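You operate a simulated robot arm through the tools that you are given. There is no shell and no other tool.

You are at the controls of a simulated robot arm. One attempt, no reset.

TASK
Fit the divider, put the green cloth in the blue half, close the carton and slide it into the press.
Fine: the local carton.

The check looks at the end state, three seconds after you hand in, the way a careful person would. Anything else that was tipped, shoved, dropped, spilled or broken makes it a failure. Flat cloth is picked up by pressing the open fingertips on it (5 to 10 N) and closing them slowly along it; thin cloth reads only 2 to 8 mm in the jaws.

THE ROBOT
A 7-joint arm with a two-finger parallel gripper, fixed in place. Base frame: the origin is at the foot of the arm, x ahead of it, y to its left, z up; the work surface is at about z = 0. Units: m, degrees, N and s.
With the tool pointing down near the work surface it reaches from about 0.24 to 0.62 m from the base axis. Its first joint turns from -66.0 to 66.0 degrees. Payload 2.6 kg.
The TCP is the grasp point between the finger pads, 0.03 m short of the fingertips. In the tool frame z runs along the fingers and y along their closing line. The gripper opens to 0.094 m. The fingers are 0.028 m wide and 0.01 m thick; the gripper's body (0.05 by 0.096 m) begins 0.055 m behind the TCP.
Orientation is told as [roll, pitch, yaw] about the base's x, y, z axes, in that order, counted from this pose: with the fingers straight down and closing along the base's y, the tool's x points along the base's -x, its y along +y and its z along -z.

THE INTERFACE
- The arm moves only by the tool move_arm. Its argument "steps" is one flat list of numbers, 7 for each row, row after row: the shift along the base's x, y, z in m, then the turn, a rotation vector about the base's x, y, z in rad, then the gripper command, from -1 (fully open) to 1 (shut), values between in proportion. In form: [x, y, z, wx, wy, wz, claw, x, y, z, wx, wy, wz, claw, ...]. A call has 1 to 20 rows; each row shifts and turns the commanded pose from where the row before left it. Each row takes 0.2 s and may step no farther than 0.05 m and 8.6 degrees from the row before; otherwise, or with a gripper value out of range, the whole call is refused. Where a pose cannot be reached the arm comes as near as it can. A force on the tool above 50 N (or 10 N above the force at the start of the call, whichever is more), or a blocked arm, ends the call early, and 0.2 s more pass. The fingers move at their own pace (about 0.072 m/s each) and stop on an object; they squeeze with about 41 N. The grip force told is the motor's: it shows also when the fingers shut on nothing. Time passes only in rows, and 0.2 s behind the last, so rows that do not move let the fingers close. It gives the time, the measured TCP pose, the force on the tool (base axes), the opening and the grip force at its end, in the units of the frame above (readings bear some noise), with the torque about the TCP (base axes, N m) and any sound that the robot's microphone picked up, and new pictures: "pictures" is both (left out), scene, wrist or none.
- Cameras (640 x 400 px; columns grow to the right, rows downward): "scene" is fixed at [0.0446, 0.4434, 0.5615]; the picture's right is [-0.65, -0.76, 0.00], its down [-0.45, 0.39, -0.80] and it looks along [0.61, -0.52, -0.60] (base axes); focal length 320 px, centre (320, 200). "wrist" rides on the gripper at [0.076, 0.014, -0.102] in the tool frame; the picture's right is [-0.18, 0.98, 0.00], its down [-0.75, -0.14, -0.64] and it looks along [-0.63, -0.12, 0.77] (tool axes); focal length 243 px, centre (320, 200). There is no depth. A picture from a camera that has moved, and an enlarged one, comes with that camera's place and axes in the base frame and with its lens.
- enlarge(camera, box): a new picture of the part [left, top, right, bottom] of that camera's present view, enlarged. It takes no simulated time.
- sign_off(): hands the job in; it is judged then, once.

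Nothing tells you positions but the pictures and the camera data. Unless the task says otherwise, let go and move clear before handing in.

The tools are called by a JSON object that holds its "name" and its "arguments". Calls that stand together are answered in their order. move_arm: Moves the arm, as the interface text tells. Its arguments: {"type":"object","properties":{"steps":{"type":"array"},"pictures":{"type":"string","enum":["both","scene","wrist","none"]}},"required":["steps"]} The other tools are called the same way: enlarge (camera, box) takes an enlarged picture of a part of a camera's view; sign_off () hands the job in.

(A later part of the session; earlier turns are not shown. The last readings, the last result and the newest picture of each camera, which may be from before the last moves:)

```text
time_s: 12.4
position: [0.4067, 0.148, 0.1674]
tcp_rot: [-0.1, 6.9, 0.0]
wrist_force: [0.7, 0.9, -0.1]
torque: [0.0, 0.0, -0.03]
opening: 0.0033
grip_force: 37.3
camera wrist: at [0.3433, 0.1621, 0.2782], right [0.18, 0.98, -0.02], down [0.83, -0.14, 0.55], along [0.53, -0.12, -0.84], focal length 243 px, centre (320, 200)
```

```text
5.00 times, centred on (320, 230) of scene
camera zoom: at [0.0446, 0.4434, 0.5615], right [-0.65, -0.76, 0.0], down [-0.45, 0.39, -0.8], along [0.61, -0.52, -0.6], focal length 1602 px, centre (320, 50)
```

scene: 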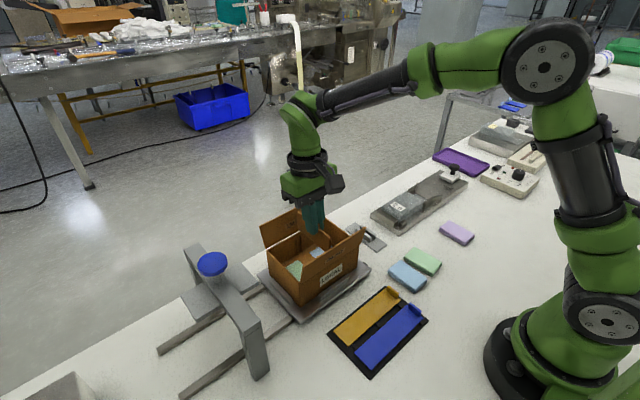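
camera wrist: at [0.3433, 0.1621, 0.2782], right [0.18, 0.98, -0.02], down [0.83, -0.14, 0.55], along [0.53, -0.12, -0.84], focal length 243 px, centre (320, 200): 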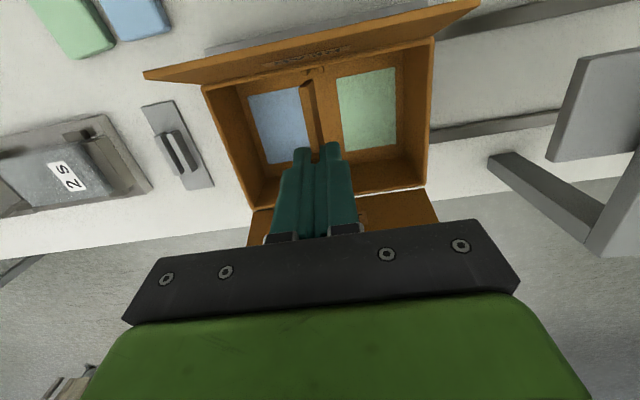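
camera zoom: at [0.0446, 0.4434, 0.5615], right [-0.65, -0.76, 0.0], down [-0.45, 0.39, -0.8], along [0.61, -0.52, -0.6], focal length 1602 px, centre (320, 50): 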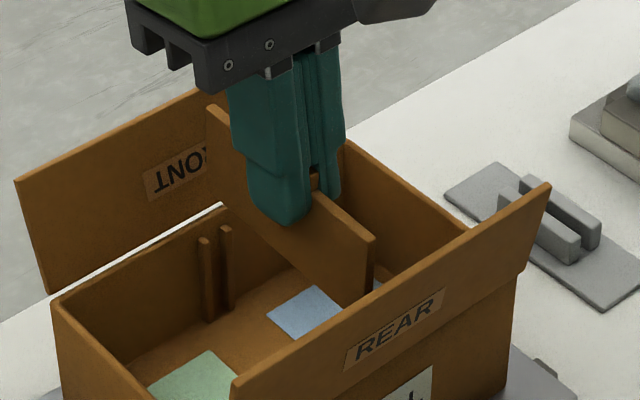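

Triangulating the carton corner puts the rim higher than I assumed (z ≈ 0.095) and the carton centre near x 0.405. So the board needs about -4.5 mm in x and +1.8 mm in y. I'll shift and check with the board just at the rim.

{"name": "move_arm", "arguments": {"steps": [-0.0045, 0.0018, 0, 0, 0, 0, 1, 0, 0, -0.008, 0, 0, 0, 1, 0, 0, 0, 0, 0, 0, 1]}}

{"name": "enlarge", "arguments": {"camera": "wrist", "box": [270, 40, 380, 170]}}

{"name": "enlarge", "arguments": {"camera": "scene", "box": [280, 190, 360, 270]}}

```text
time_s: 13.2
position: [0.4025, 0.1496, 0.1587]
tcp_rot: [0.0, 6.9, 0.0]
wrist_force: [0.7, 0.4, -1.0]
torque: [0.0, 0.0, 0.0]
opening: 0.0034
grip_force: 37.6
camera wrist: at [0.339, 0.1638, 0.2691], right [0.18, 0.98, -0.02], down [0.83, -0.14, 0.55], along [0.53, -0.12, -0.84], focal length 243 px, centre (320, 200)
```

scene: 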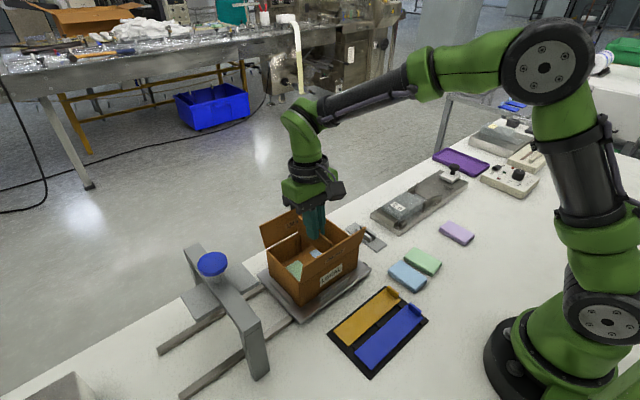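
wrist: 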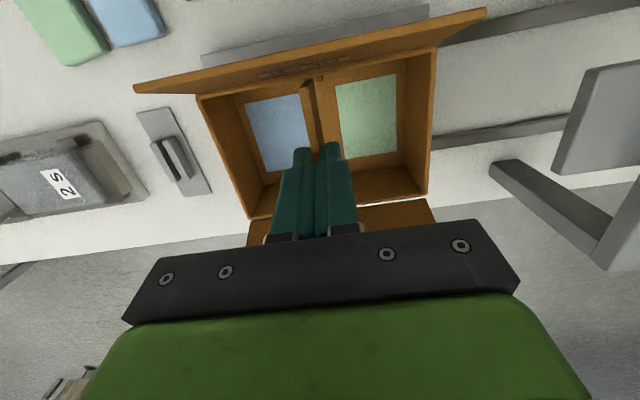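

```text
3.08 times, centred on (325, 105) of wrist
camera zoom: at [0.339, 0.1638, 0.2691], right [0.18, 0.98, -0.02], down [0.83, -0.14, 0.55], along [0.53, -0.12, -0.84], focal length 746 px, centre (305, 492)
```

zoom: 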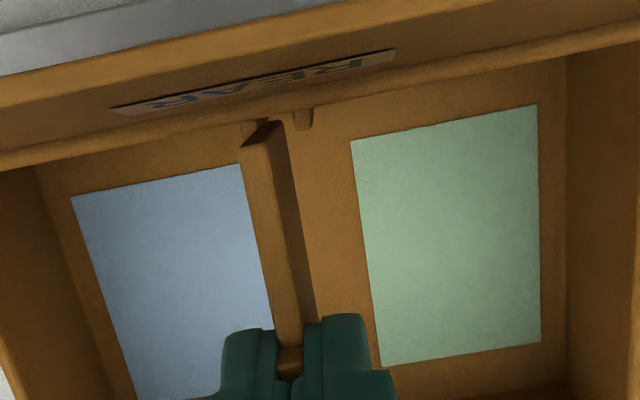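

```text
5.00 times, centred on (320, 230) of scene
camera zoom: at [0.0446, 0.4434, 0.5615], right [-0.65, -0.76, 0.0], down [-0.45, 0.39, -0.8], along [0.61, -0.52, -0.6], focal length 1602 px, centre (320, 50)
```

zoom: 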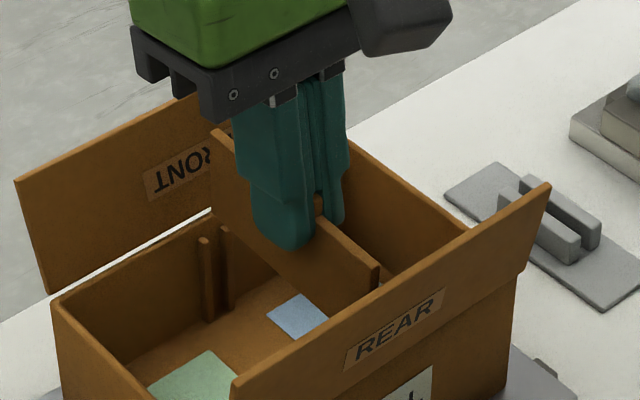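

It is aligned in y, and x is within about a millimetre. I'll trim the last degree of pitch, nudge +x slightly and lower in small steps, reading force and torque.

{"name": "move_arm", "arguments": {"steps": [0.002, 0, 0, 0, 0.02, 0, 1, 0, 0, -0.005, 0, 0, 0, 1, 0, 0, -0.003, 0, 0, 0, 1, 0, 0, 0, 0, 0, 0, 1], "pictures": "none"}}

{"name": "enlarge", "arguments": {"camera": "wrist", "box": [270, 40, 380, 170]}}

{"name": "enlarge", "arguments": {"camera": "scene", "box": [280, 190, 360, 270]}}

```text
time_s: 14.2
position: [0.4049, 0.1495, 0.1515]
tcp_rot: [-0.1, 8.0, -0.1]
wrist_force: [0.1, -0.4, 0.4]
torque: [0.0, -0.01, 0.01]
opening: 0.0029
grip_force: 37.7
```

```text
3.08 times, centred on (325, 105) of wrist
camera zoom: at [0.3439, 0.163, 0.263], right [0.18, 0.98, -0.03], down [0.84, -0.14, 0.53], along [0.52, -0.12, -0.85], focal length 746 px, centre (305, 492)
```

zoom: 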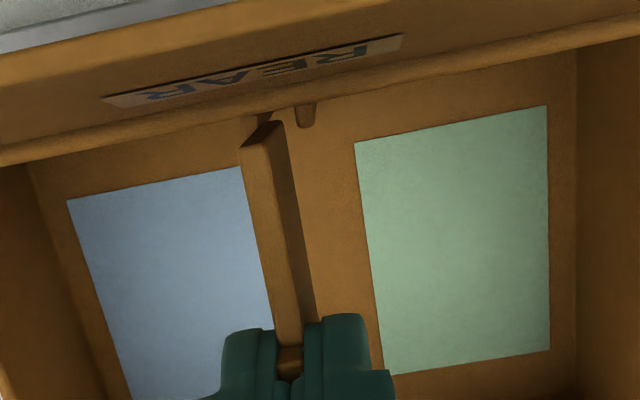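

```text
5.00 times, centred on (320, 230) of scene
camera zoom: at [0.0446, 0.4434, 0.5615], right [-0.65, -0.76, 0.0], down [-0.45, 0.39, -0.8], along [0.61, -0.52, -0.6], focal length 1602 px, centre (320, 50)
```

zoom: 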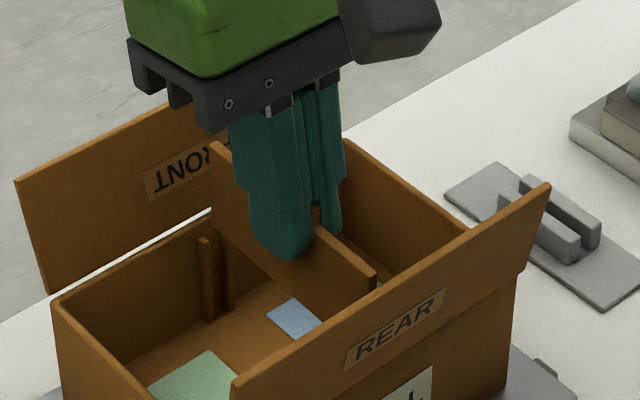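

{"name": "move_arm", "arguments": {"steps": [0, 0.0006, -0.003, 0, 0, 0, 1, 0, 0, -0.003, 0, 0, 0, 1, 0, 0, 0, 0, 0, 0, 1], "pictures": "none"}}

{"name": "enlarge", "arguments": {"camera": "wrist", "box": [270, 40, 380, 170]}}

{"name": "enlarge", "arguments": {"camera": "scene", "box": [280, 190, 360, 270]}}

```text
time_s: 15.0
position: [0.4063, 0.1519, 0.1448]
tcp_rot: [-0.1, 8.1, 0.0]
wrist_force: [-0.6, -0.3, -0.5]
torque: [-0.01, 0.05, 0.02]
opening: 0.0033
grip_force: 37.8
```

```text
3.08 times, centred on (325, 105) of wrist
camera zoom: at [0.3441, 0.1648, 0.2569], right [0.18, 0.98, -0.03], down [0.84, -0.14, 0.53], along [0.52, -0.12, -0.85], focal length 746 px, centre (305, 492)
```

zoom: 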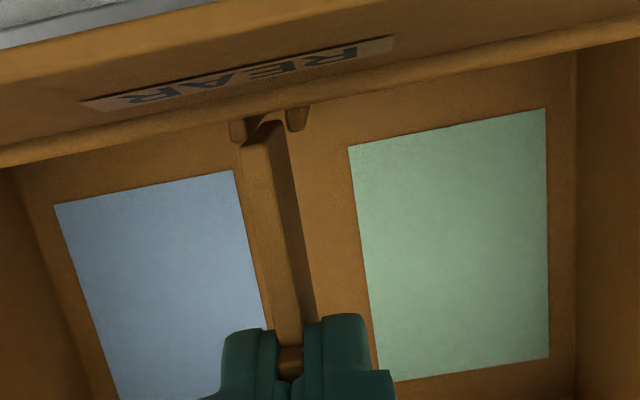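

```text
5.00 times, centred on (320, 230) of scene
camera zoom: at [0.0446, 0.4434, 0.5615], right [-0.65, -0.76, 0.0], down [-0.45, 0.39, -0.8], along [0.61, -0.52, -0.6], focal length 1602 px, centre (320, 50)
```

zoom: 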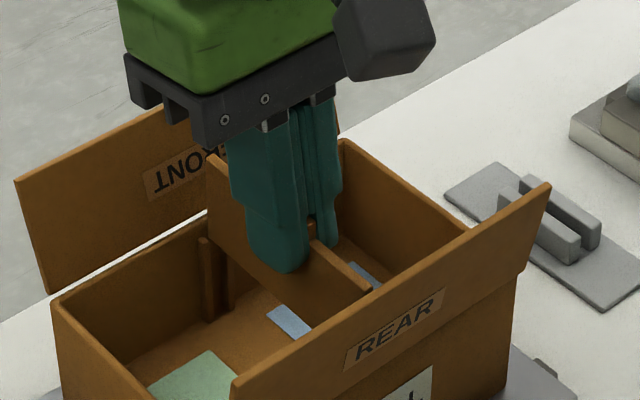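

Still no contact, and the rear end is inside the rim between the ribs. A small -0.8 mm correction in y, then further down.

{"name": "move_arm", "arguments": {"steps": [0, -0.0008, 0, 0, 0, 0, 1, 0, 0, -0.003, 0, 0, 0, 1, 0, 0, -0.002, 0, 0, 0, 1, 0, 0, 0, 0, 0, 0, 1], "pictures": "none"}}

{"name": "enlarge", "arguments": {"camera": "wrist", "box": [270, 40, 380, 170]}}

{"name": "enlarge", "arguments": {"camera": "scene", "box": [280, 190, 360, 270]}}

```text
time_s: 16.0
position: [0.405, 0.1507, 0.1402]
tcp_rot: [0.0, 8.0, 0.0]
wrist_force: [0.4, 0.5, -0.2]
torque: [0.0, 0.04, 0.02]
opening: 0.0034
grip_force: 37.7
```

```text
3.08 times, centred on (325, 105) of wrist
camera zoom: at [0.3441, 0.1646, 0.2521], right [0.18, 0.98, -0.03], down [0.84, -0.14, 0.53], along [0.52, -0.12, -0.85], focal length 746 px, centre (305, 492)
```

zoom: 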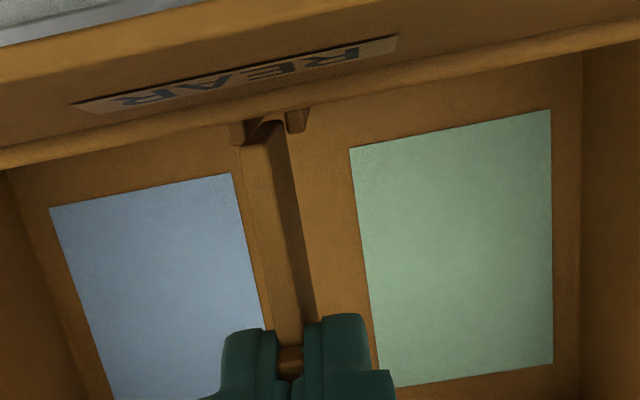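

```text
5.00 times, centred on (320, 230) of scene
camera zoom: at [0.0446, 0.4434, 0.5615], right [-0.65, -0.76, 0.0], down [-0.45, 0.39, -0.8], along [0.61, -0.52, -0.6], focal length 1602 px, centre (320, 50)
```

zoom: 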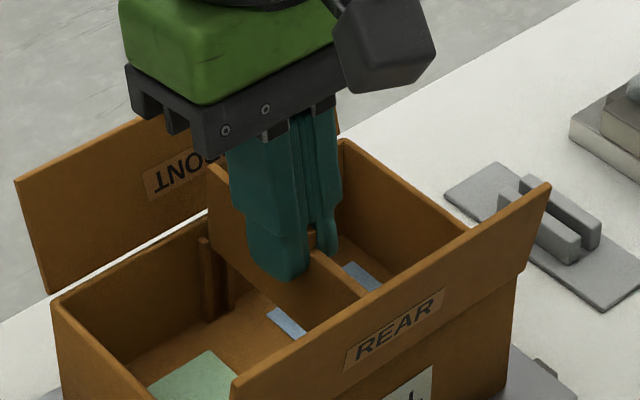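

{"name": "move_arm", "arguments": {"steps": [0, 0, -0.003, 0, 0, 0, 1, 0, 0, -0.003, 0, 0, 0, 1, 0, 0, 0, 0, 0, 0, 1], "pictures": "none"}}

{"name": "enlarge", "arguments": {"camera": "scene", "box": [280, 190, 360, 270]}}

{"name": "enlarge", "arguments": {"camera": "wrist", "box": [270, 40, 380, 170]}}

```text
time_s: 16.8
position: [0.4048, 0.1495, 0.1337]
tcp_rot: [0.0, 8.1, 0.0]
wrist_force: [-0.6, 0.4, 0.2]
torque: [-0.02, -0.01, 0.0]
opening: 0.0035
grip_force: 38.0
```

```text
5.00 times, centred on (320, 230) of scene
camera zoom: at [0.0446, 0.4434, 0.5615], right [-0.65, -0.76, 0.0], down [-0.45, 0.39, -0.8], along [0.61, -0.52, -0.6], focal length 1602 px, centre (320, 50)
```

zoom: 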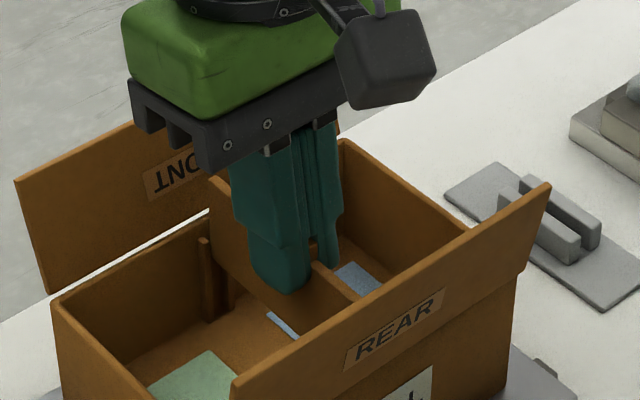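

```text
3.08 times, centred on (325, 105) of wrist
camera zoom: at [0.3439, 0.1642, 0.2454], right [0.18, 0.98, -0.03], down [0.84, -0.14, 0.53], along [0.52, -0.12, -0.85], focal length 746 px, centre (305, 492)
```

zoom: 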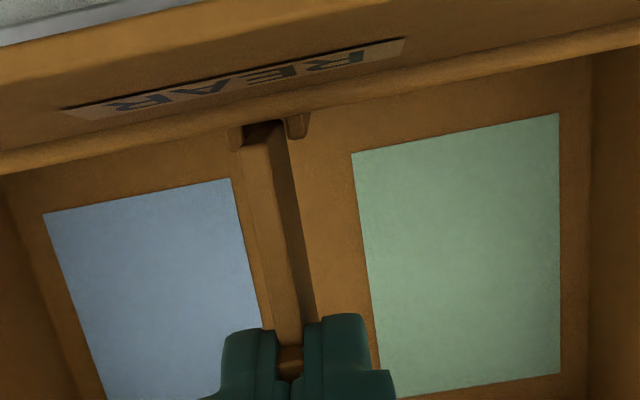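

No contact so far, and the board's rear end sits between its ribs. I'll keep going down.

{"name": "move_arm", "arguments": {"steps": [0, 0, -0.005, 0, 0, 0, 1, 0, 0, -0.005, 0, 0, 0, 1, 0, 0, 0, 0, 0, 0, 1], "pictures": "none"}}

{"name": "enlarge", "arguments": {"camera": "scene", "box": [280, 190, 360, 270]}}

{"name": "enlarge", "arguments": {"camera": "wrist", "box": [270, 40, 380, 170]}}

```text
time_s: 17.6
position: [0.4043, 0.1514, 0.1236]
tcp_rot: [0.0, 7.9, -0.1]
wrist_force: [-1.0, -0.1, -0.3]
torque: [0.01, 0.04, 0.0]
opening: 0.0032
grip_force: 37.9
```

```text
5.00 times, centred on (320, 230) of scene
camera zoom: at [0.0446, 0.4434, 0.5615], right [-0.65, -0.76, 0.0], down [-0.45, 0.39, -0.8], along [0.61, -0.52, -0.6], focal length 1602 px, centre (320, 50)
```

zoom: 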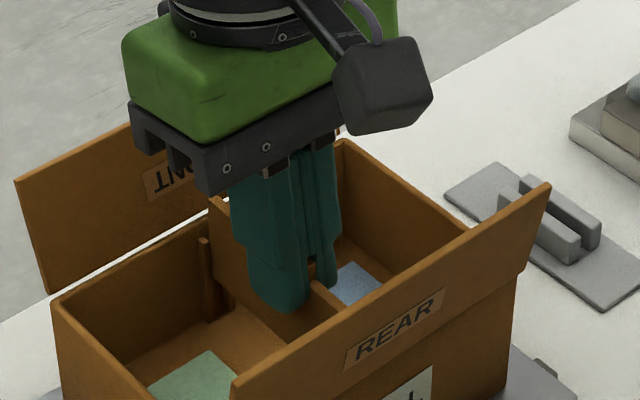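

```text
3.08 times, centred on (325, 105) of wrist
camera zoom: at [0.3437, 0.1652, 0.2354], right [0.18, 0.98, -0.03], down [0.84, -0.14, 0.53], along [0.52, -0.12, -0.85], focal length 746 px, centre (305, 492)
```

zoom: 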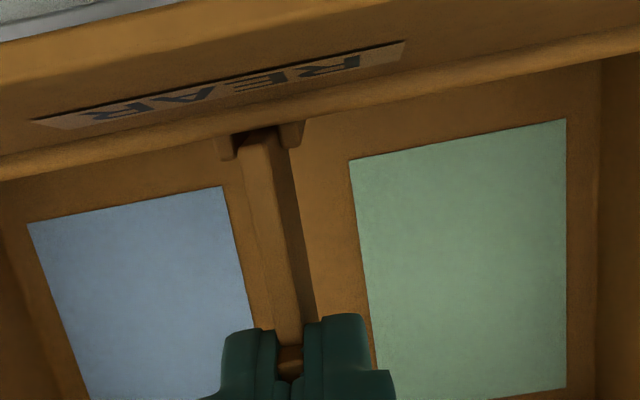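

{"name": "move_arm", "arguments": {"steps": [0, 0, -0.005, 0, 0, 0, 1, 0, 0, -0.005, 0, 0, 0, 1, 0, 0, -0.004, 0, 0, 0, 1, 0, 0, 0, 0, 0, 0, 1], "pictures": "none"}}

{"name": "enlarge", "arguments": {"camera": "scene", "box": [280, 190, 360, 270]}}

{"name": "enlarge", "arguments": {"camera": "wrist", "box": [270, 40, 380, 170]}}

```text
time_s: 18.6
position: [0.4033, 0.15, 0.1106]
tcp_rot: [0.0, 8.0, 0.0]
wrist_force: [-0.1, -0.7, 0.4]
torque: [0.0, 0.01, -0.03]
opening: 0.0032
grip_force: 37.8
```

```text
5.00 times, centred on (320, 230) of scene
camera zoom: at [0.0446, 0.4434, 0.5615], right [-0.65, -0.76, 0.0], down [-0.45, 0.39, -0.8], along [0.61, -0.52, -0.6], focal length 1602 px, centre (320, 50)
```

zoom: 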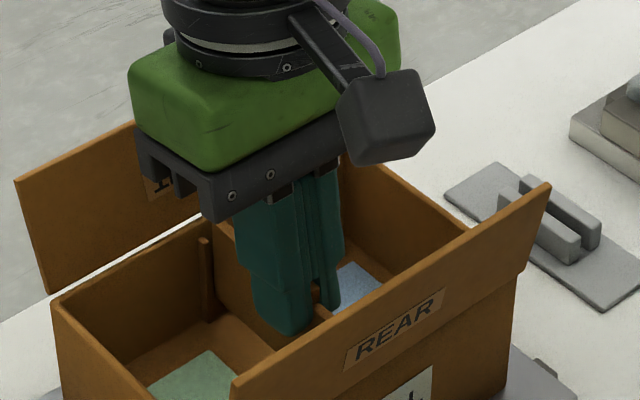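

```text
3.08 times, centred on (325, 105) of wrist
camera zoom: at [0.3431, 0.1639, 0.2221], right [0.18, 0.98, -0.03], down [0.84, -0.14, 0.53], along [0.52, -0.12, -0.85], focal length 746 px, centre (305, 492)
```

zoom: 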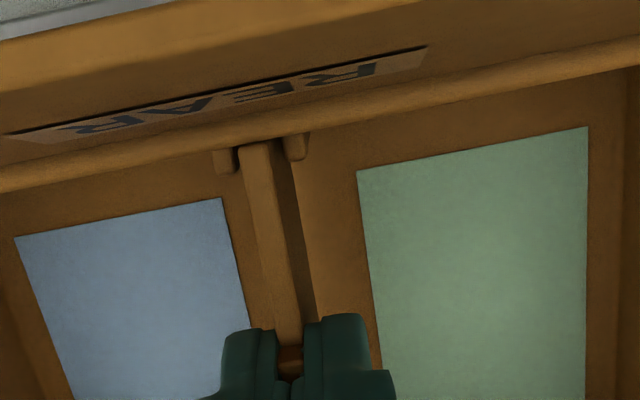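

{"name": "move_arm", "arguments": {"steps": [0, 0, -0.005, 0, 0, 0, 1, 0, 0, -0.005, 0, 0, 0, 1, 0, 0, -0.004, 0, 0, 0, 1, 0, 0, 0, 0, 0, 0, 1], "pictures": "none"}}

{"name": "enlarge", "arguments": {"camera": "scene", "box": [240, 180, 400, 340]}}

{"name": "enlarge", "arguments": {"camera": "wrist", "box": [270, 40, 380, 170]}}

```text
time_s: 19.6
position: [0.4044, 0.1502, 0.0969]
tcp_rot: [0.2, 8.0, -0.2]
wrist_force: [-1.2, 1.0, 21.6]
torque: [0.03, 1.12, 0.0]
opening: 0.0034
grip_force: 37.8
```

```text
2.50 times, centred on (320, 260) of scene
camera zoom: at [0.0445, 0.4434, 0.5615], right [-0.65, -0.76, 0.0], down [-0.45, 0.39, -0.8], along [0.61, -0.52, -0.6], focal length 801 px, centre (320, 50)
```

zoom: 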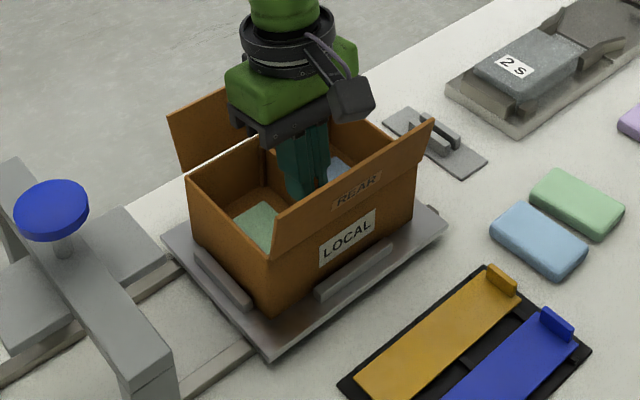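

```text
3.08 times, centred on (325, 105) of wrist
camera zoom: at [0.3436, 0.1644, 0.2087], right [0.18, 0.98, -0.02], down [0.83, -0.14, 0.53], along [0.52, -0.12, -0.85], focal length 746 px, centre (305, 492)
```

zoom: 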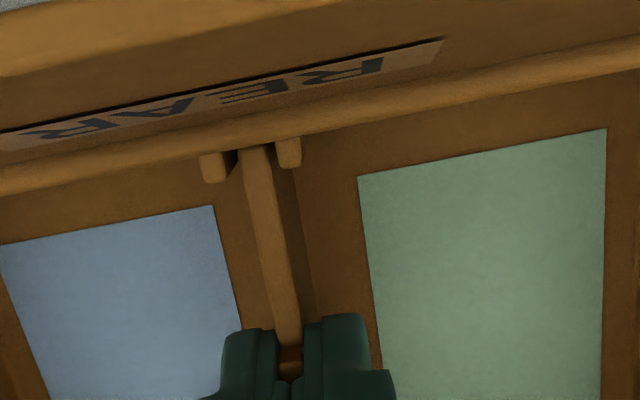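

The force rose to 21.6 N with a torque that puts contact at the rear end. The board top is level with the rib tops, so it is very likely resting on the carton floor. I'll ease off and open the fingers a little.

{"name": "move_arm", "arguments": {"steps": [0, 0, 0.002, 0, 0, 0, 1, 0, 0, 0, 0, 0, 0, 0.85, 0, 0, 0, 0, 0, 0, 0.7, 0, 0, 0, 0, 0, 0, 0.6, 0, 0, 0, 0, 0, 0, 0.6], "pictures": "none"}}

{"name": "enlarge", "arguments": {"camera": "scene", "box": [280, 190, 360, 270]}}

{"name": "enlarge", "arguments": {"camera": "wrist", "box": [270, 40, 380, 170]}}

```text
time_s: 20.8
position: [0.4035, 0.1505, 0.0975]
tcp_rot: [0.1, 8.0, 0.0]
wrist_force: [0.0, 0.1, 0.1]
torque: [0.02, -0.03, 0.0]
opening: 0.0191
grip_force: 0.0
```

```text
5.00 times, centred on (320, 230) of scene
camera zoom: at [0.0446, 0.4434, 0.5615], right [-0.65, -0.76, 0.0], down [-0.45, 0.39, -0.8], along [0.61, -0.52, -0.6], focal length 1602 px, centre (320, 50)
```

zoom: 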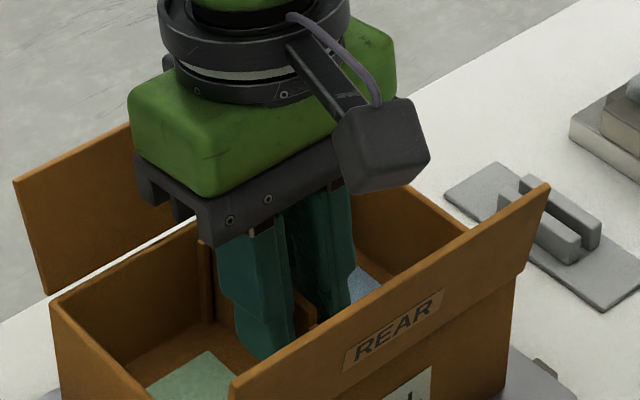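

```text
3.08 times, centred on (325, 105) of wrist
camera zoom: at [0.3442, 0.1645, 0.2097], right [0.18, 0.98, -0.03], down [0.84, -0.14, 0.53], along [0.52, -0.12, -0.85], focal length 746 px, centre (305, 492)
```

zoom: 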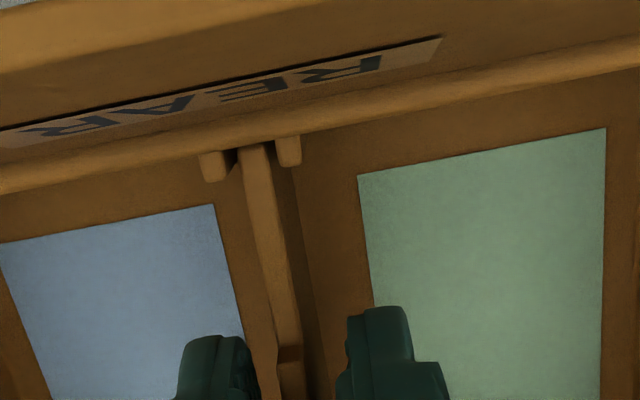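

The divider is released. I'll raise straight up, level the wrist and check how it sits.

{"name": "move_arm", "arguments": {"steps": [0.001, 0, 0.02, 0, 0, 0, 0.6, 0.002, 0, 0.03, 0, 0, 0, 0.6, 0, 0, 0.04, 0, 0, 0, 0.6, 0, 0, 0.04, 0, -0.07, 0, 0.6, 0, 0, 0.03, 0, -0.07, 0, 0.6, 0, 0, 0, 0, 0, 0, 0.6]}}

{"name": "enlarge", "arguments": {"camera": "scene", "box": [280, 190, 360, 270]}}

{"name": "enlarge", "arguments": {"camera": "wrist", "box": [220, 20, 400, 150]}}

```text
time_s: 22.2
position: [0.4081, 0.1503, 0.2585]
tcp_rot: [0.0, 0.0, 0.0]
wrist_force: [0.1, -1.0, -0.4]
torque: [0.02, 0.0, 0.0]
opening: 0.0189
grip_force: 0.0
camera wrist: at [0.3318, 0.1648, 0.361], right [0.18, 0.98, 0.0], down [0.75, -0.14, 0.64], along [0.63, -0.12, -0.77], focal length 243 px, centre (320, 200)
```

scene: 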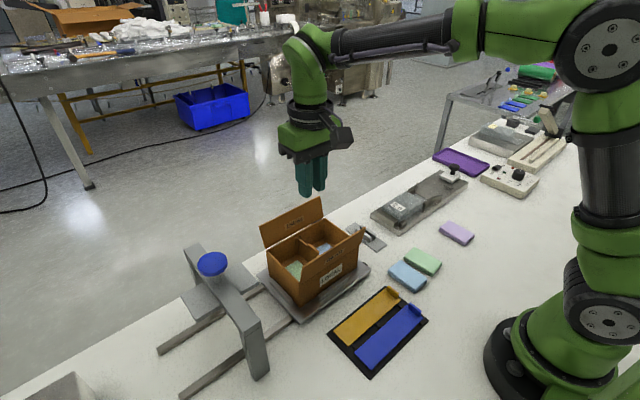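
wrist: 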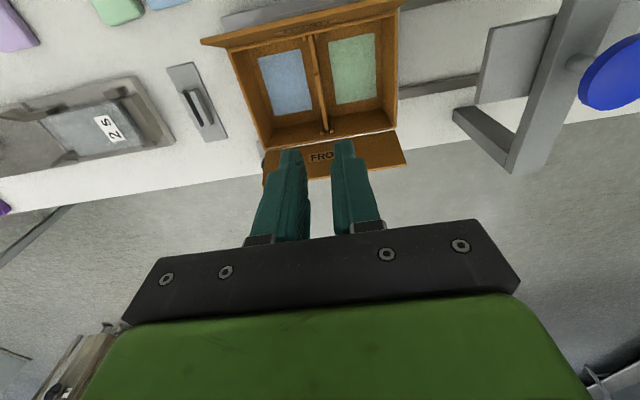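

```text
5.00 times, centred on (320, 230) of scene
camera zoom: at [0.0446, 0.4434, 0.5615], right [-0.65, -0.76, 0.0], down [-0.45, 0.39, -0.8], along [0.61, -0.52, -0.6], focal length 1602 px, centre (320, 50)
```

zoom: 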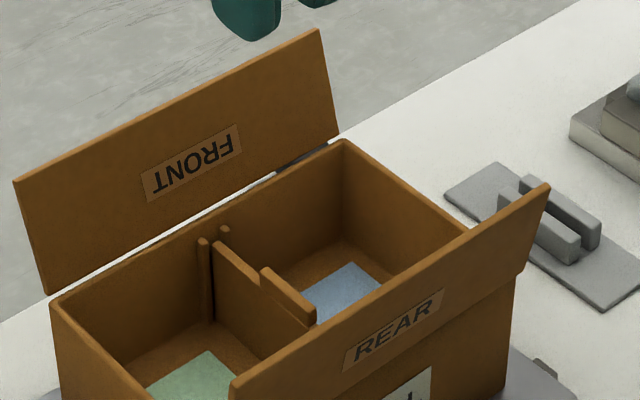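

```text
3.08 times, centred on (310, 85) of wrist
camera zoom: at [0.3318, 0.1648, 0.361], right [0.18, 0.98, 0.0], down [0.75, -0.14, 0.64], along [0.63, -0.12, -0.77], focal length 746 px, centre (351, 554)
```

zoom: 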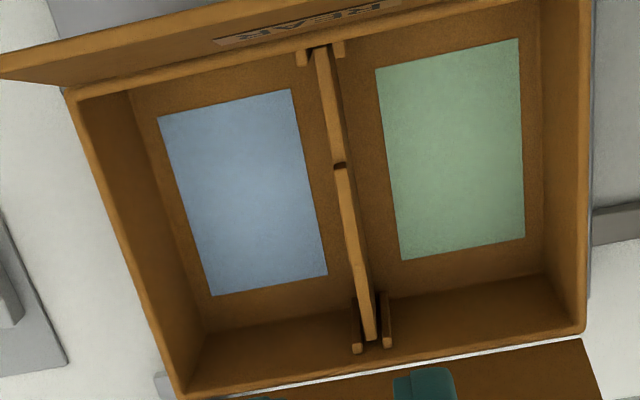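

The divider sits squarely in both slots. Next is the green cloth near (0.275, -0.06), so I'll move above it to look.

{"name": "move_arm", "arguments": {"steps": [-0.02, -0.035, 0, 0, 0, 0, -0.2, -0.02, -0.035, 0, 0, 0, 0, -0.2, -0.02, -0.035, 0, 0, 0, 0, -0.2, -0.02, -0.035, -0.01, 0, 0, 0, -0.2, -0.02, -0.035, -0.03, 0, 0, 0, -0.2, -0.02, -0.035, -0.03, 0, 0, 0, -0.2, -0.013, 0, -0.03, 0, 0, 0, -0.2, 0, 0, 0, 0, 0, 0, -0.2]}}

{"name": "enlarge", "arguments": {"camera": "wrist", "box": [220, 20, 420, 180]}}

{"name": "enlarge", "arguments": {"camera": "scene", "box": [370, 210, 470, 300]}}

```text
refused: row 5 steps farther than a row can; nothing moved
```

```text
2.50 times, centred on (320, 100) of wrist
camera zoom: at [0.3318, 0.1648, 0.361], right [0.18, 0.98, 0.0], down [0.75, -0.14, 0.64], along [0.63, -0.12, -0.77], focal length 606 px, centre (320, 450)
```

zoom: 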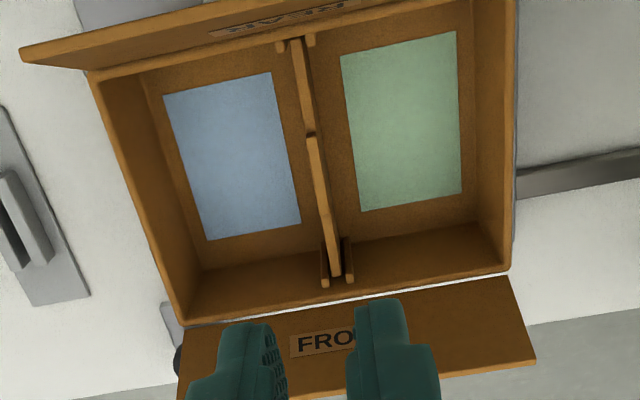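

```text
4.44 times, centred on (420, 255) of scene
camera zoom: at [0.0446, 0.4434, 0.5615], right [-0.65, -0.76, 0.0], down [-0.45, 0.39, -0.8], along [0.61, -0.52, -0.6], focal length 1424 px, centre (-124, -44)
```

zoom: 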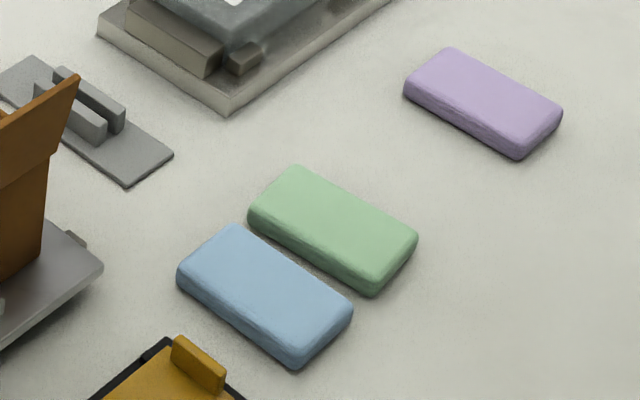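

One row was too long, so I'll resend with smaller steps.

{"name": "move_arm", "arguments": {"steps": [-0.02, -0.035, 0, 0, 0, 0, -0.2, -0.02, -0.035, 0, 0, 0, 0, -0.2, -0.02, -0.035, 0, 0, 0, 0, -0.2, -0.02, -0.035, -0.01, 0, 0, 0, -0.2, -0.02, -0.035, -0.01, 0, 0, 0, -0.2, -0.02, -0.035, -0.02, 0, 0, 0, -0.2, -0.013, 0, -0.03, 0, 0, 0, -0.2, 0, 0, -0.03, 0, 0, 0, -0.2, 0, 0, 0, 0, 0, 0, -0.2]}}

{"name": "enlarge", "arguments": {"camera": "wrist", "box": [220, 20, 420, 180]}}

```text
time_s: 24.2
position: [0.2733, -0.061, 0.1587]
tcp_rot: [0.0, 0.0, -0.1]
wrist_force: [-0.6, 0.1, -0.8]
torque: [0.0, 0.02, 0.0]
opening: 0.0564
grip_force: 0.1
camera wrist: at [0.198, -0.0472, 0.2606], right [0.19, 0.98, 0.0], down [0.75, -0.14, 0.64], along [0.63, -0.12, -0.77], focal length 243 px, centre (320, 200)
```

scene: 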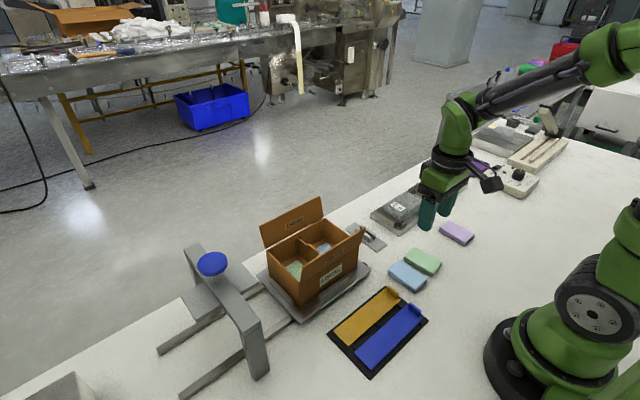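
wrist: 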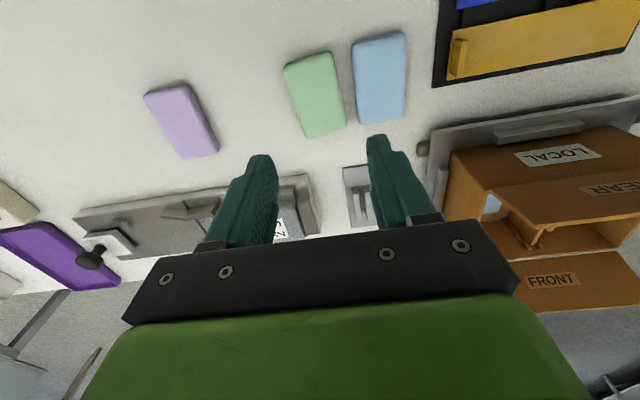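

```text
2.50 times, centred on (320, 100) of wrist
camera zoom: at [0.198, -0.0472, 0.2606], right [0.19, 0.98, 0.0], down [0.75, -0.14, 0.64], along [0.63, -0.12, -0.77], focal length 606 px, centre (320, 450)
```

zoom: 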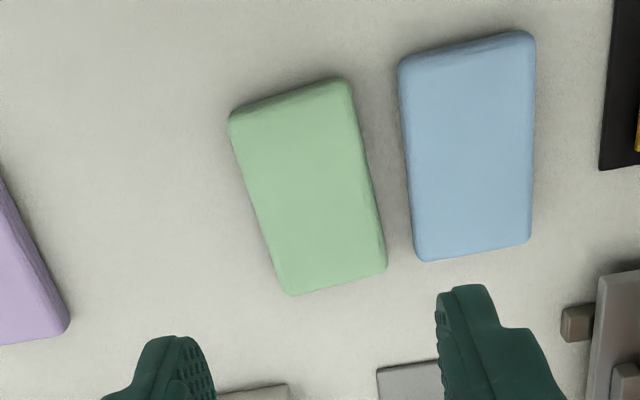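

The green block's centre is about (0.273, -0.062). It is yawed about +5° and roughly 0.041 m wide, with a 17 mm gap to the blue block. I'll match the yaw, narrow the opening to 48 mm and go down partway to check clearances.

{"name": "move_arm", "arguments": {"steps": [0, -0.001, -0.03, 0, 0, 0.045, -0.02, 0, 0, -0.03, 0, 0, 0.04, -0.02, 0, 0, -0.03, 0, 0, 0, -0.02, 0, 0, 0, 0, 0, 0, -0.02]}}

{"name": "enlarge", "arguments": {"camera": "wrist", "box": [220, 60, 420, 220]}}

{"name": "enlarge", "arguments": {"camera": "scene", "box": [370, 200, 470, 300]}}

```text
time_s: 25.2
position: [0.2746, -0.0638, 0.0708]
tcp_rot: [0.0, -0.1, 4.8]
wrist_force: [0.3, 1.0, 0.9]
torque: [0.01, -0.02, 0.02]
opening: 0.0478
grip_force: 0.1
camera wrist: at [0.198, -0.0563, 0.1724], right [0.1, 0.99, 0.0], down [0.76, -0.08, 0.64], along [0.64, -0.06, -0.77], focal length 243 px, centre (320, 200)
```

scene: 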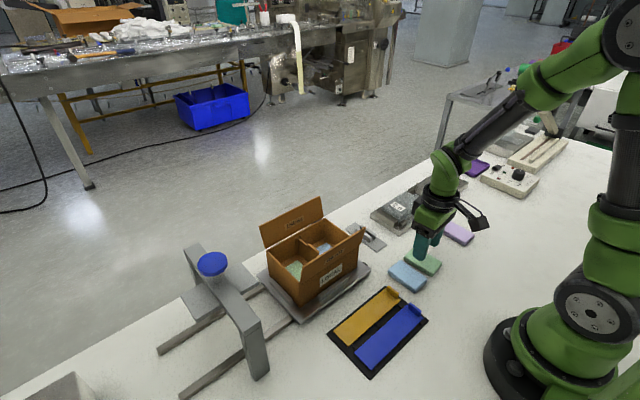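
wrist: 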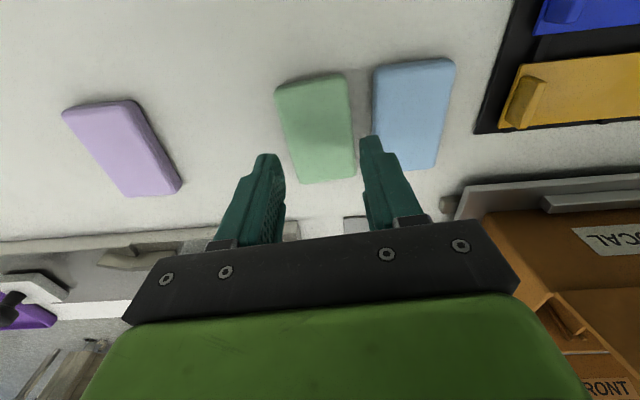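

```text
2.50 times, centred on (320, 140) of wrist
camera zoom: at [0.198, -0.0563, 0.1724], right [0.1, 0.99, 0.0], down [0.76, -0.08, 0.64], along [0.64, -0.06, -0.77], focal length 606 px, centre (320, 350)
```

zoom: 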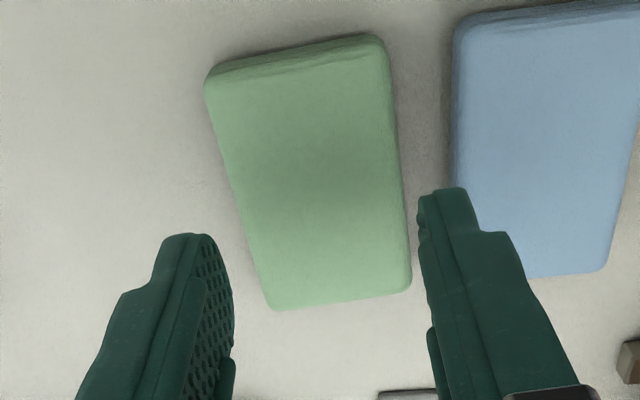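

```text
4.00 times, centred on (420, 250) of scene
camera zoom: at [0.0446, 0.4434, 0.5615], right [-0.65, -0.76, 0.0], down [-0.45, 0.39, -0.8], along [0.61, -0.52, -0.6], focal length 1282 px, centre (-80, 0)
```

zoom: 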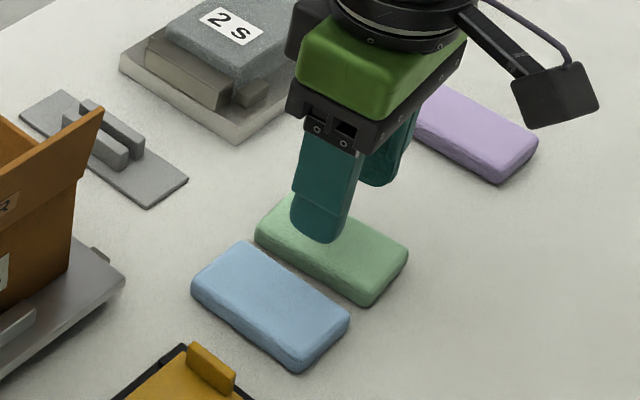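

The block is centred under the tool within about 1 mm, with around 2 mm clearance to the blue block. I'll go straight down beside it.

{"name": "move_arm", "arguments": {"steps": [-0.001, -0.0007, -0.015, 0, 0, 0.005, -0.02, 0, 0, -0.012, 0, 0, 0, -0.02, 0, 0, -0.008, 0, 0, 0, -0.02, 0, 0, 0, 0, 0, 0, -0.02]}}

{"name": "enlarge", "arguments": {"camera": "wrist", "box": [220, 60, 420, 220]}}

{"name": "enlarge", "arguments": {"camera": "scene", "box": [370, 200, 470, 300]}}

```text
time_s: 26.2
position: [0.2742, -0.0625, 0.0344]
tcp_rot: [-0.1, 0.0, 5.2]
wrist_force: [-0.5, 0.4, 0.5]
torque: [-0.03, -0.02, 0.01]
opening: 0.0481
grip_force: 0.2
camera wrist: at [0.1964, -0.055, 0.1364], right [0.1, 1.0, 0.0], down [0.76, -0.07, 0.64], along [0.64, -0.06, -0.77], focal length 243 px, centre (320, 200)
```

scene: 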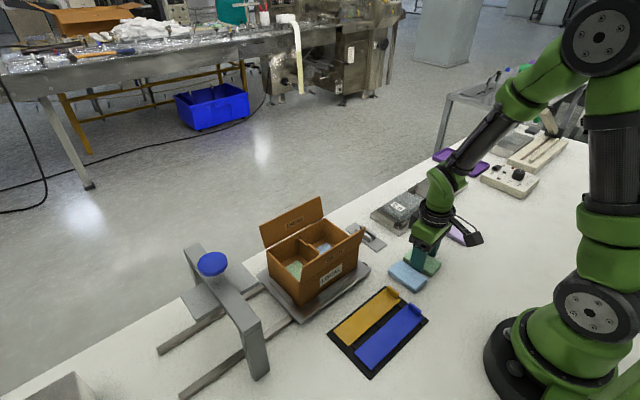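
wrist: 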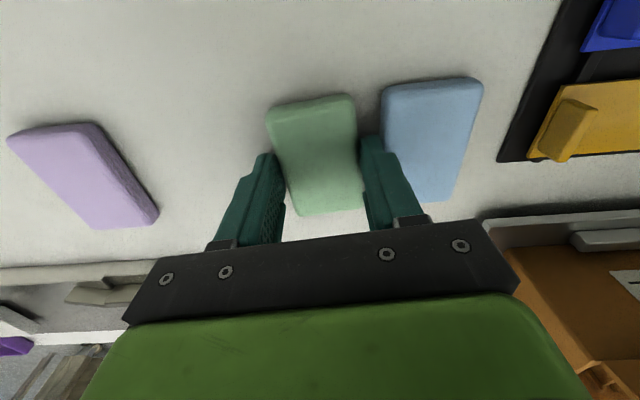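

```text
2.50 times, centred on (320, 140) of wrist
camera zoom: at [0.1964, -0.055, 0.1364], right [0.1, 1.0, 0.0], down [0.76, -0.07, 0.64], along [0.64, -0.06, -0.77], focal length 606 px, centre (320, 350)
```

zoom: 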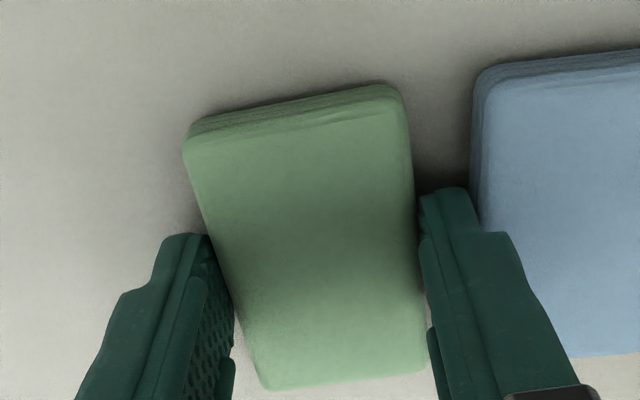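

```text
4.00 times, centred on (420, 250) of scene
camera zoom: at [0.0446, 0.4434, 0.5615], right [-0.65, -0.76, 0.0], down [-0.45, 0.39, -0.8], along [0.61, -0.52, -0.6], focal length 1282 px, centre (-80, 0)
```

zoom: 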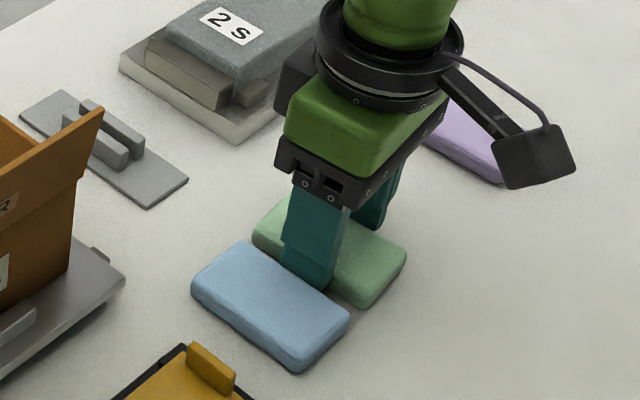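

Both fingers are down beside the block with the blue one untouched. I'll close on it.

{"name": "move_arm", "arguments": {"steps": [0, 0, 0, 0, 0, 0, 0.2, 0, 0, 0, 0, 0, 0, 0.5, 0, 0, 0, 0, 0, 0, 0.8, 0, 0, 0, 0, 0, 0, 1, 0, 0, 0, 0, 0, 0, 1], "pictures": "none"}}

{"name": "enlarge", "arguments": {"camera": "wrist", "box": [220, 60, 420, 220]}}

{"name": "enlarge", "arguments": {"camera": "scene", "box": [370, 200, 470, 300]}}

```text
time_s: 27.4
position: [0.2736, -0.0625, 0.0353]
tcp_rot: [0.0, 0.0, 5.2]
wrist_force: [0.1, -0.4, -0.4]
torque: [0.0, -0.01, 0.0]
opening: 0.0453
grip_force: 40.8
```

```text
2.50 times, centred on (320, 140) of wrist
camera zoom: at [0.1965, -0.0551, 0.1367], right [0.1, 1.0, 0.0], down [0.76, -0.07, 0.64], along [0.64, -0.06, -0.77], focal length 606 px, centre (320, 350)
```

zoom: 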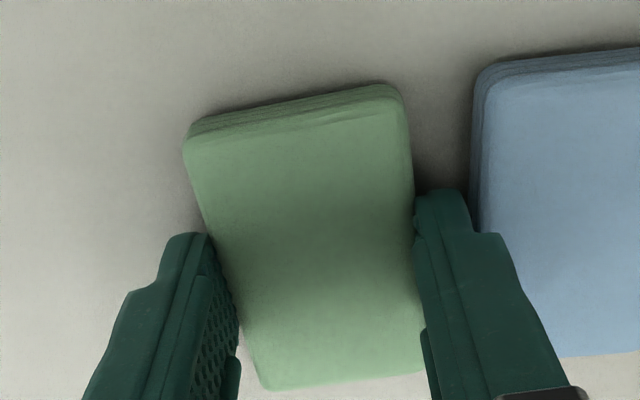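

```text
4.00 times, centred on (420, 250) of scene
camera zoom: at [0.0446, 0.4434, 0.5615], right [-0.65, -0.76, 0.0], down [-0.45, 0.39, -0.8], along [0.61, -0.52, -0.6], focal length 1282 px, centre (-80, 0)
```

zoom: 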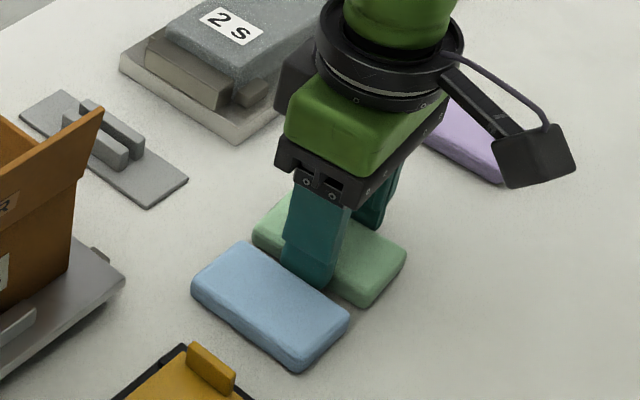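

The block is held (45 mm, 41 N). I'll lift it clear, square the yaw and carry it above the blue half.

{"name": "move_arm", "arguments": {"steps": [0, 0, 0.015, 0, 0, 0, 1, 0, 0, 0.03, 0, 0, 0, 1, 0, 0, 0.04, 0, 0, 0, 1, 0, 0, 0.04, 0, 0, 0, 1, 0, 0, 0.04, 0, 0, 0, 1, 0, 0, 0.03, 0, 0, 0, 1, 0.02, 0.025, 0, 0, 0, -0.045, 1, 0.02, 0.025, 0, 0, 0, -0.045, 1, 0.02, 0.025, 0, 0, 0, 0, 1, 0.02, 0.025, 0, 0, 0, 0, 1, 0.02, 0.025, 0, 0, 0, 0, 1, 0.02, 0.025, 0, 0, 0, 0, 1, 0.0115, 0.023, 0, 0, 0, 0, 1, 0, 0, 0, 0, 0, 0, 1]}}

{"name": "enlarge", "arguments": {"camera": "wrist", "box": [220, 20, 420, 180]}}

{"name": "enlarge", "arguments": {"camera": "scene", "box": [260, 170, 400, 280]}}

```text
time_s: 30.4
position: [0.406, 0.1103, 0.2298]
tcp_rot: [0.0, 0.0, 0.1]
wrist_force: [-0.3, 0.1, -1.0]
torque: [-0.02, 0.0, 0.0]
opening: 0.0452
grip_force: 41.5
camera wrist: at [0.3298, 0.1245, 0.3321], right [0.18, 0.98, 0.0], down [0.75, -0.14, 0.64], along [0.63, -0.12, -0.77], focal length 243 px, centre (320, 200)
```

scene: 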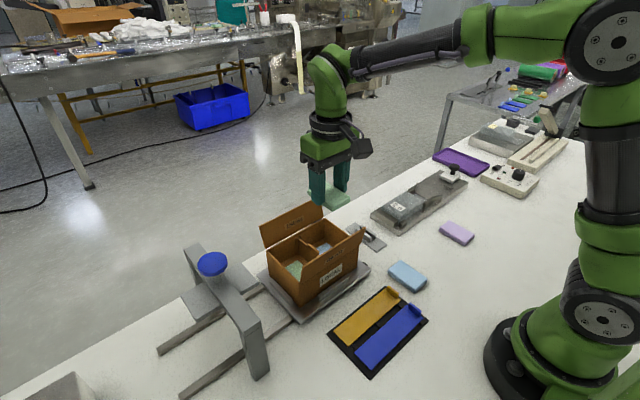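
wrist: 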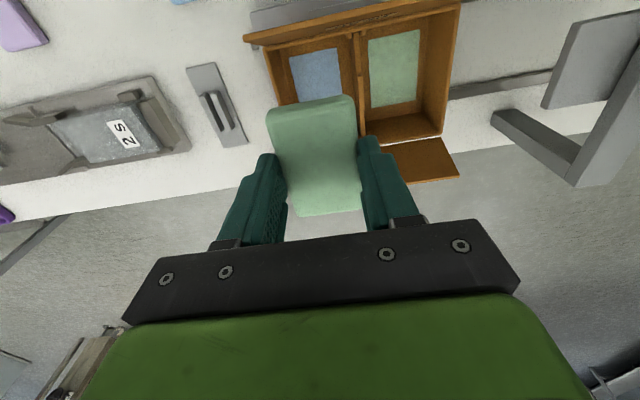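

```text
2.50 times, centred on (320, 100) of wrist
camera zoom: at [0.3298, 0.1245, 0.3321], right [0.18, 0.98, 0.0], down [0.75, -0.14, 0.64], along [0.63, -0.12, -0.77], focal length 606 px, centre (320, 450)
```

zoom: 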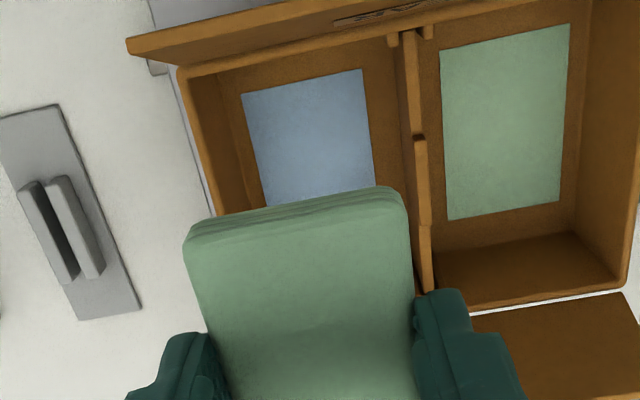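

```text
3.64 times, centred on (330, 225) of scene
camera zoom: at [0.0446, 0.4434, 0.5615], right [-0.65, -0.76, 0.0], down [-0.45, 0.39, -0.8], along [0.61, -0.52, -0.6], focal length 1165 px, centre (284, 109)
```

zoom: 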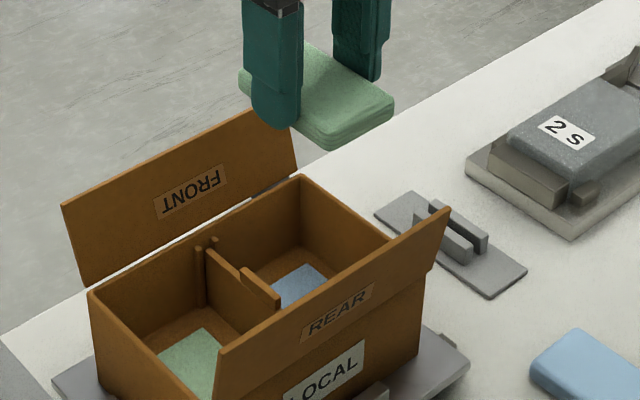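

The blue half spans y ≈ 0.0745 to 0.1466, and I am centred at 0.1105. I'll lower to just above the rim and check.

{"name": "move_arm", "arguments": {"steps": [-0.001, 0, -0.03, 0, 0, 0, 1, 0, 0, -0.03, 0, 0, 0, 1, 0, 0, -0.03, 0, 0, 0, 1, 0, 0, 0, 0, 0, 0, 1], "pictures": "none"}}

{"name": "enlarge", "arguments": {"camera": "wrist", "box": [220, 40, 420, 200]}}

{"name": "enlarge", "arguments": {"camera": "scene", "box": [260, 190, 400, 300]}}

```text
time_s: 31.4
position: [0.4037, 0.1106, 0.1391]
tcp_rot: [0.0, 0.1, 0.1]
wrist_force: [0.0, 0.6, -0.5]
torque: [-0.02, 0.01, 0.0]
opening: 0.0453
grip_force: 40.5
```

```text
2.50 times, centred on (320, 120) of wrist
camera zoom: at [0.3279, 0.1249, 0.2409], right [0.18, 0.98, 0.0], down [0.75, -0.14, 0.64], along [0.63, -0.12, -0.77], focal length 606 px, centre (320, 400)
```

zoom: 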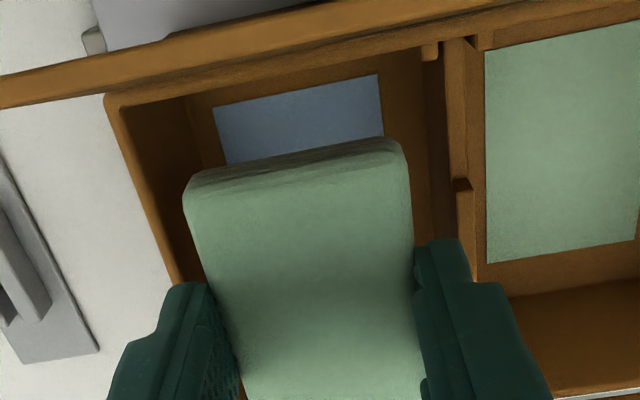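

```text
3.64 times, centred on (330, 245) of scene
camera zoom: at [0.0446, 0.4434, 0.5615], right [-0.65, -0.76, 0.0], down [-0.45, 0.39, -0.8], along [0.61, -0.52, -0.6], focal length 1165 px, centre (284, 36)
```

zoom: 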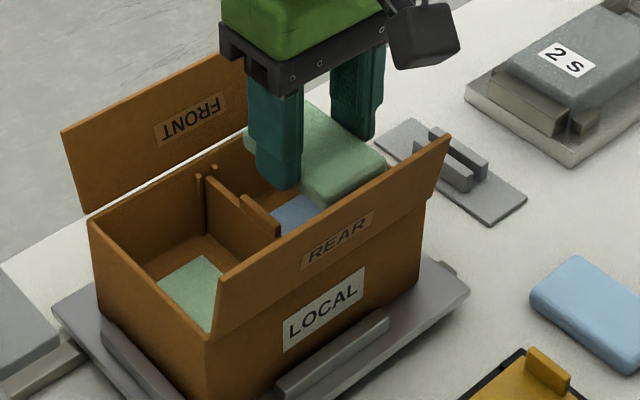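

{"name": "move_arm", "arguments": {"steps": [0, 0, -0.01, 0, 0, 0, 1, 0, 0, -0.01, 0, 0, 0, 1, 0, 0, -0.008, 0, 0, 0, 1, 0, 0, 0, 0, 0, 0, 1], "pictures": "none"}}

{"name": "enlarge", "arguments": {"camera": "wrist", "box": [220, 40, 420, 200]}}

{"name": "enlarge", "arguments": {"camera": "scene", "box": [260, 190, 400, 300]}}

```text
time_s: 32.4
position: [0.4028, 0.1128, 0.1095]
tcp_rot: [0.0, 0.0, -0.1]
wrist_force: [0.1, 0.2, -0.1]
torque: [0.02, 0.02, 0.02]
opening: 0.0452
grip_force: 41.1
```

```text
2.50 times, centred on (320, 120) of wrist
camera zoom: at [0.3277, 0.1266, 0.2124], right [0.18, 0.98, 0.0], down [0.75, -0.14, 0.64], along [0.63, -0.12, -0.77], focal length 606 px, centre (320, 400)
```

zoom: 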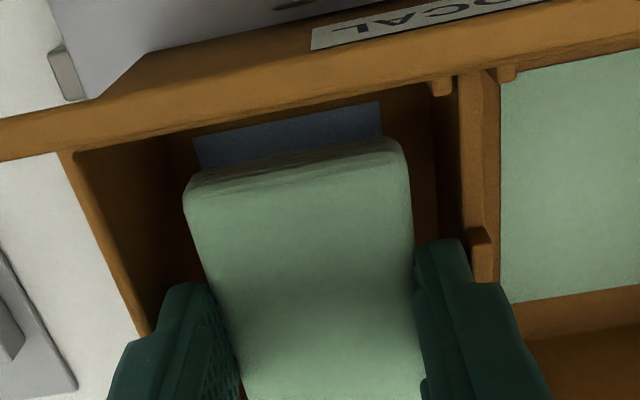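

```text
3.64 times, centred on (330, 245) of scene
camera zoom: at [0.0446, 0.4434, 0.5615], right [-0.65, -0.76, 0.0], down [-0.45, 0.39, -0.8], along [0.61, -0.52, -0.6], focal length 1165 px, centre (284, 36)
```

zoom: 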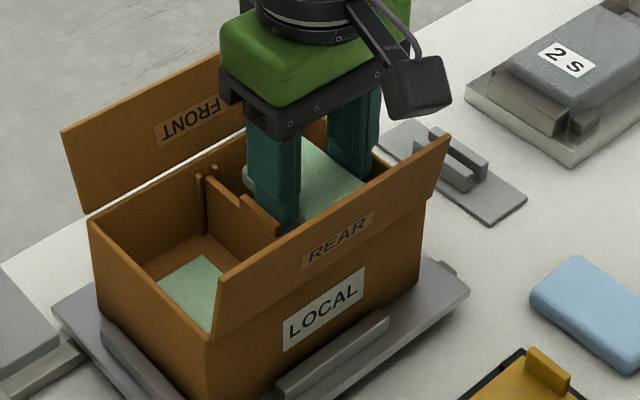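

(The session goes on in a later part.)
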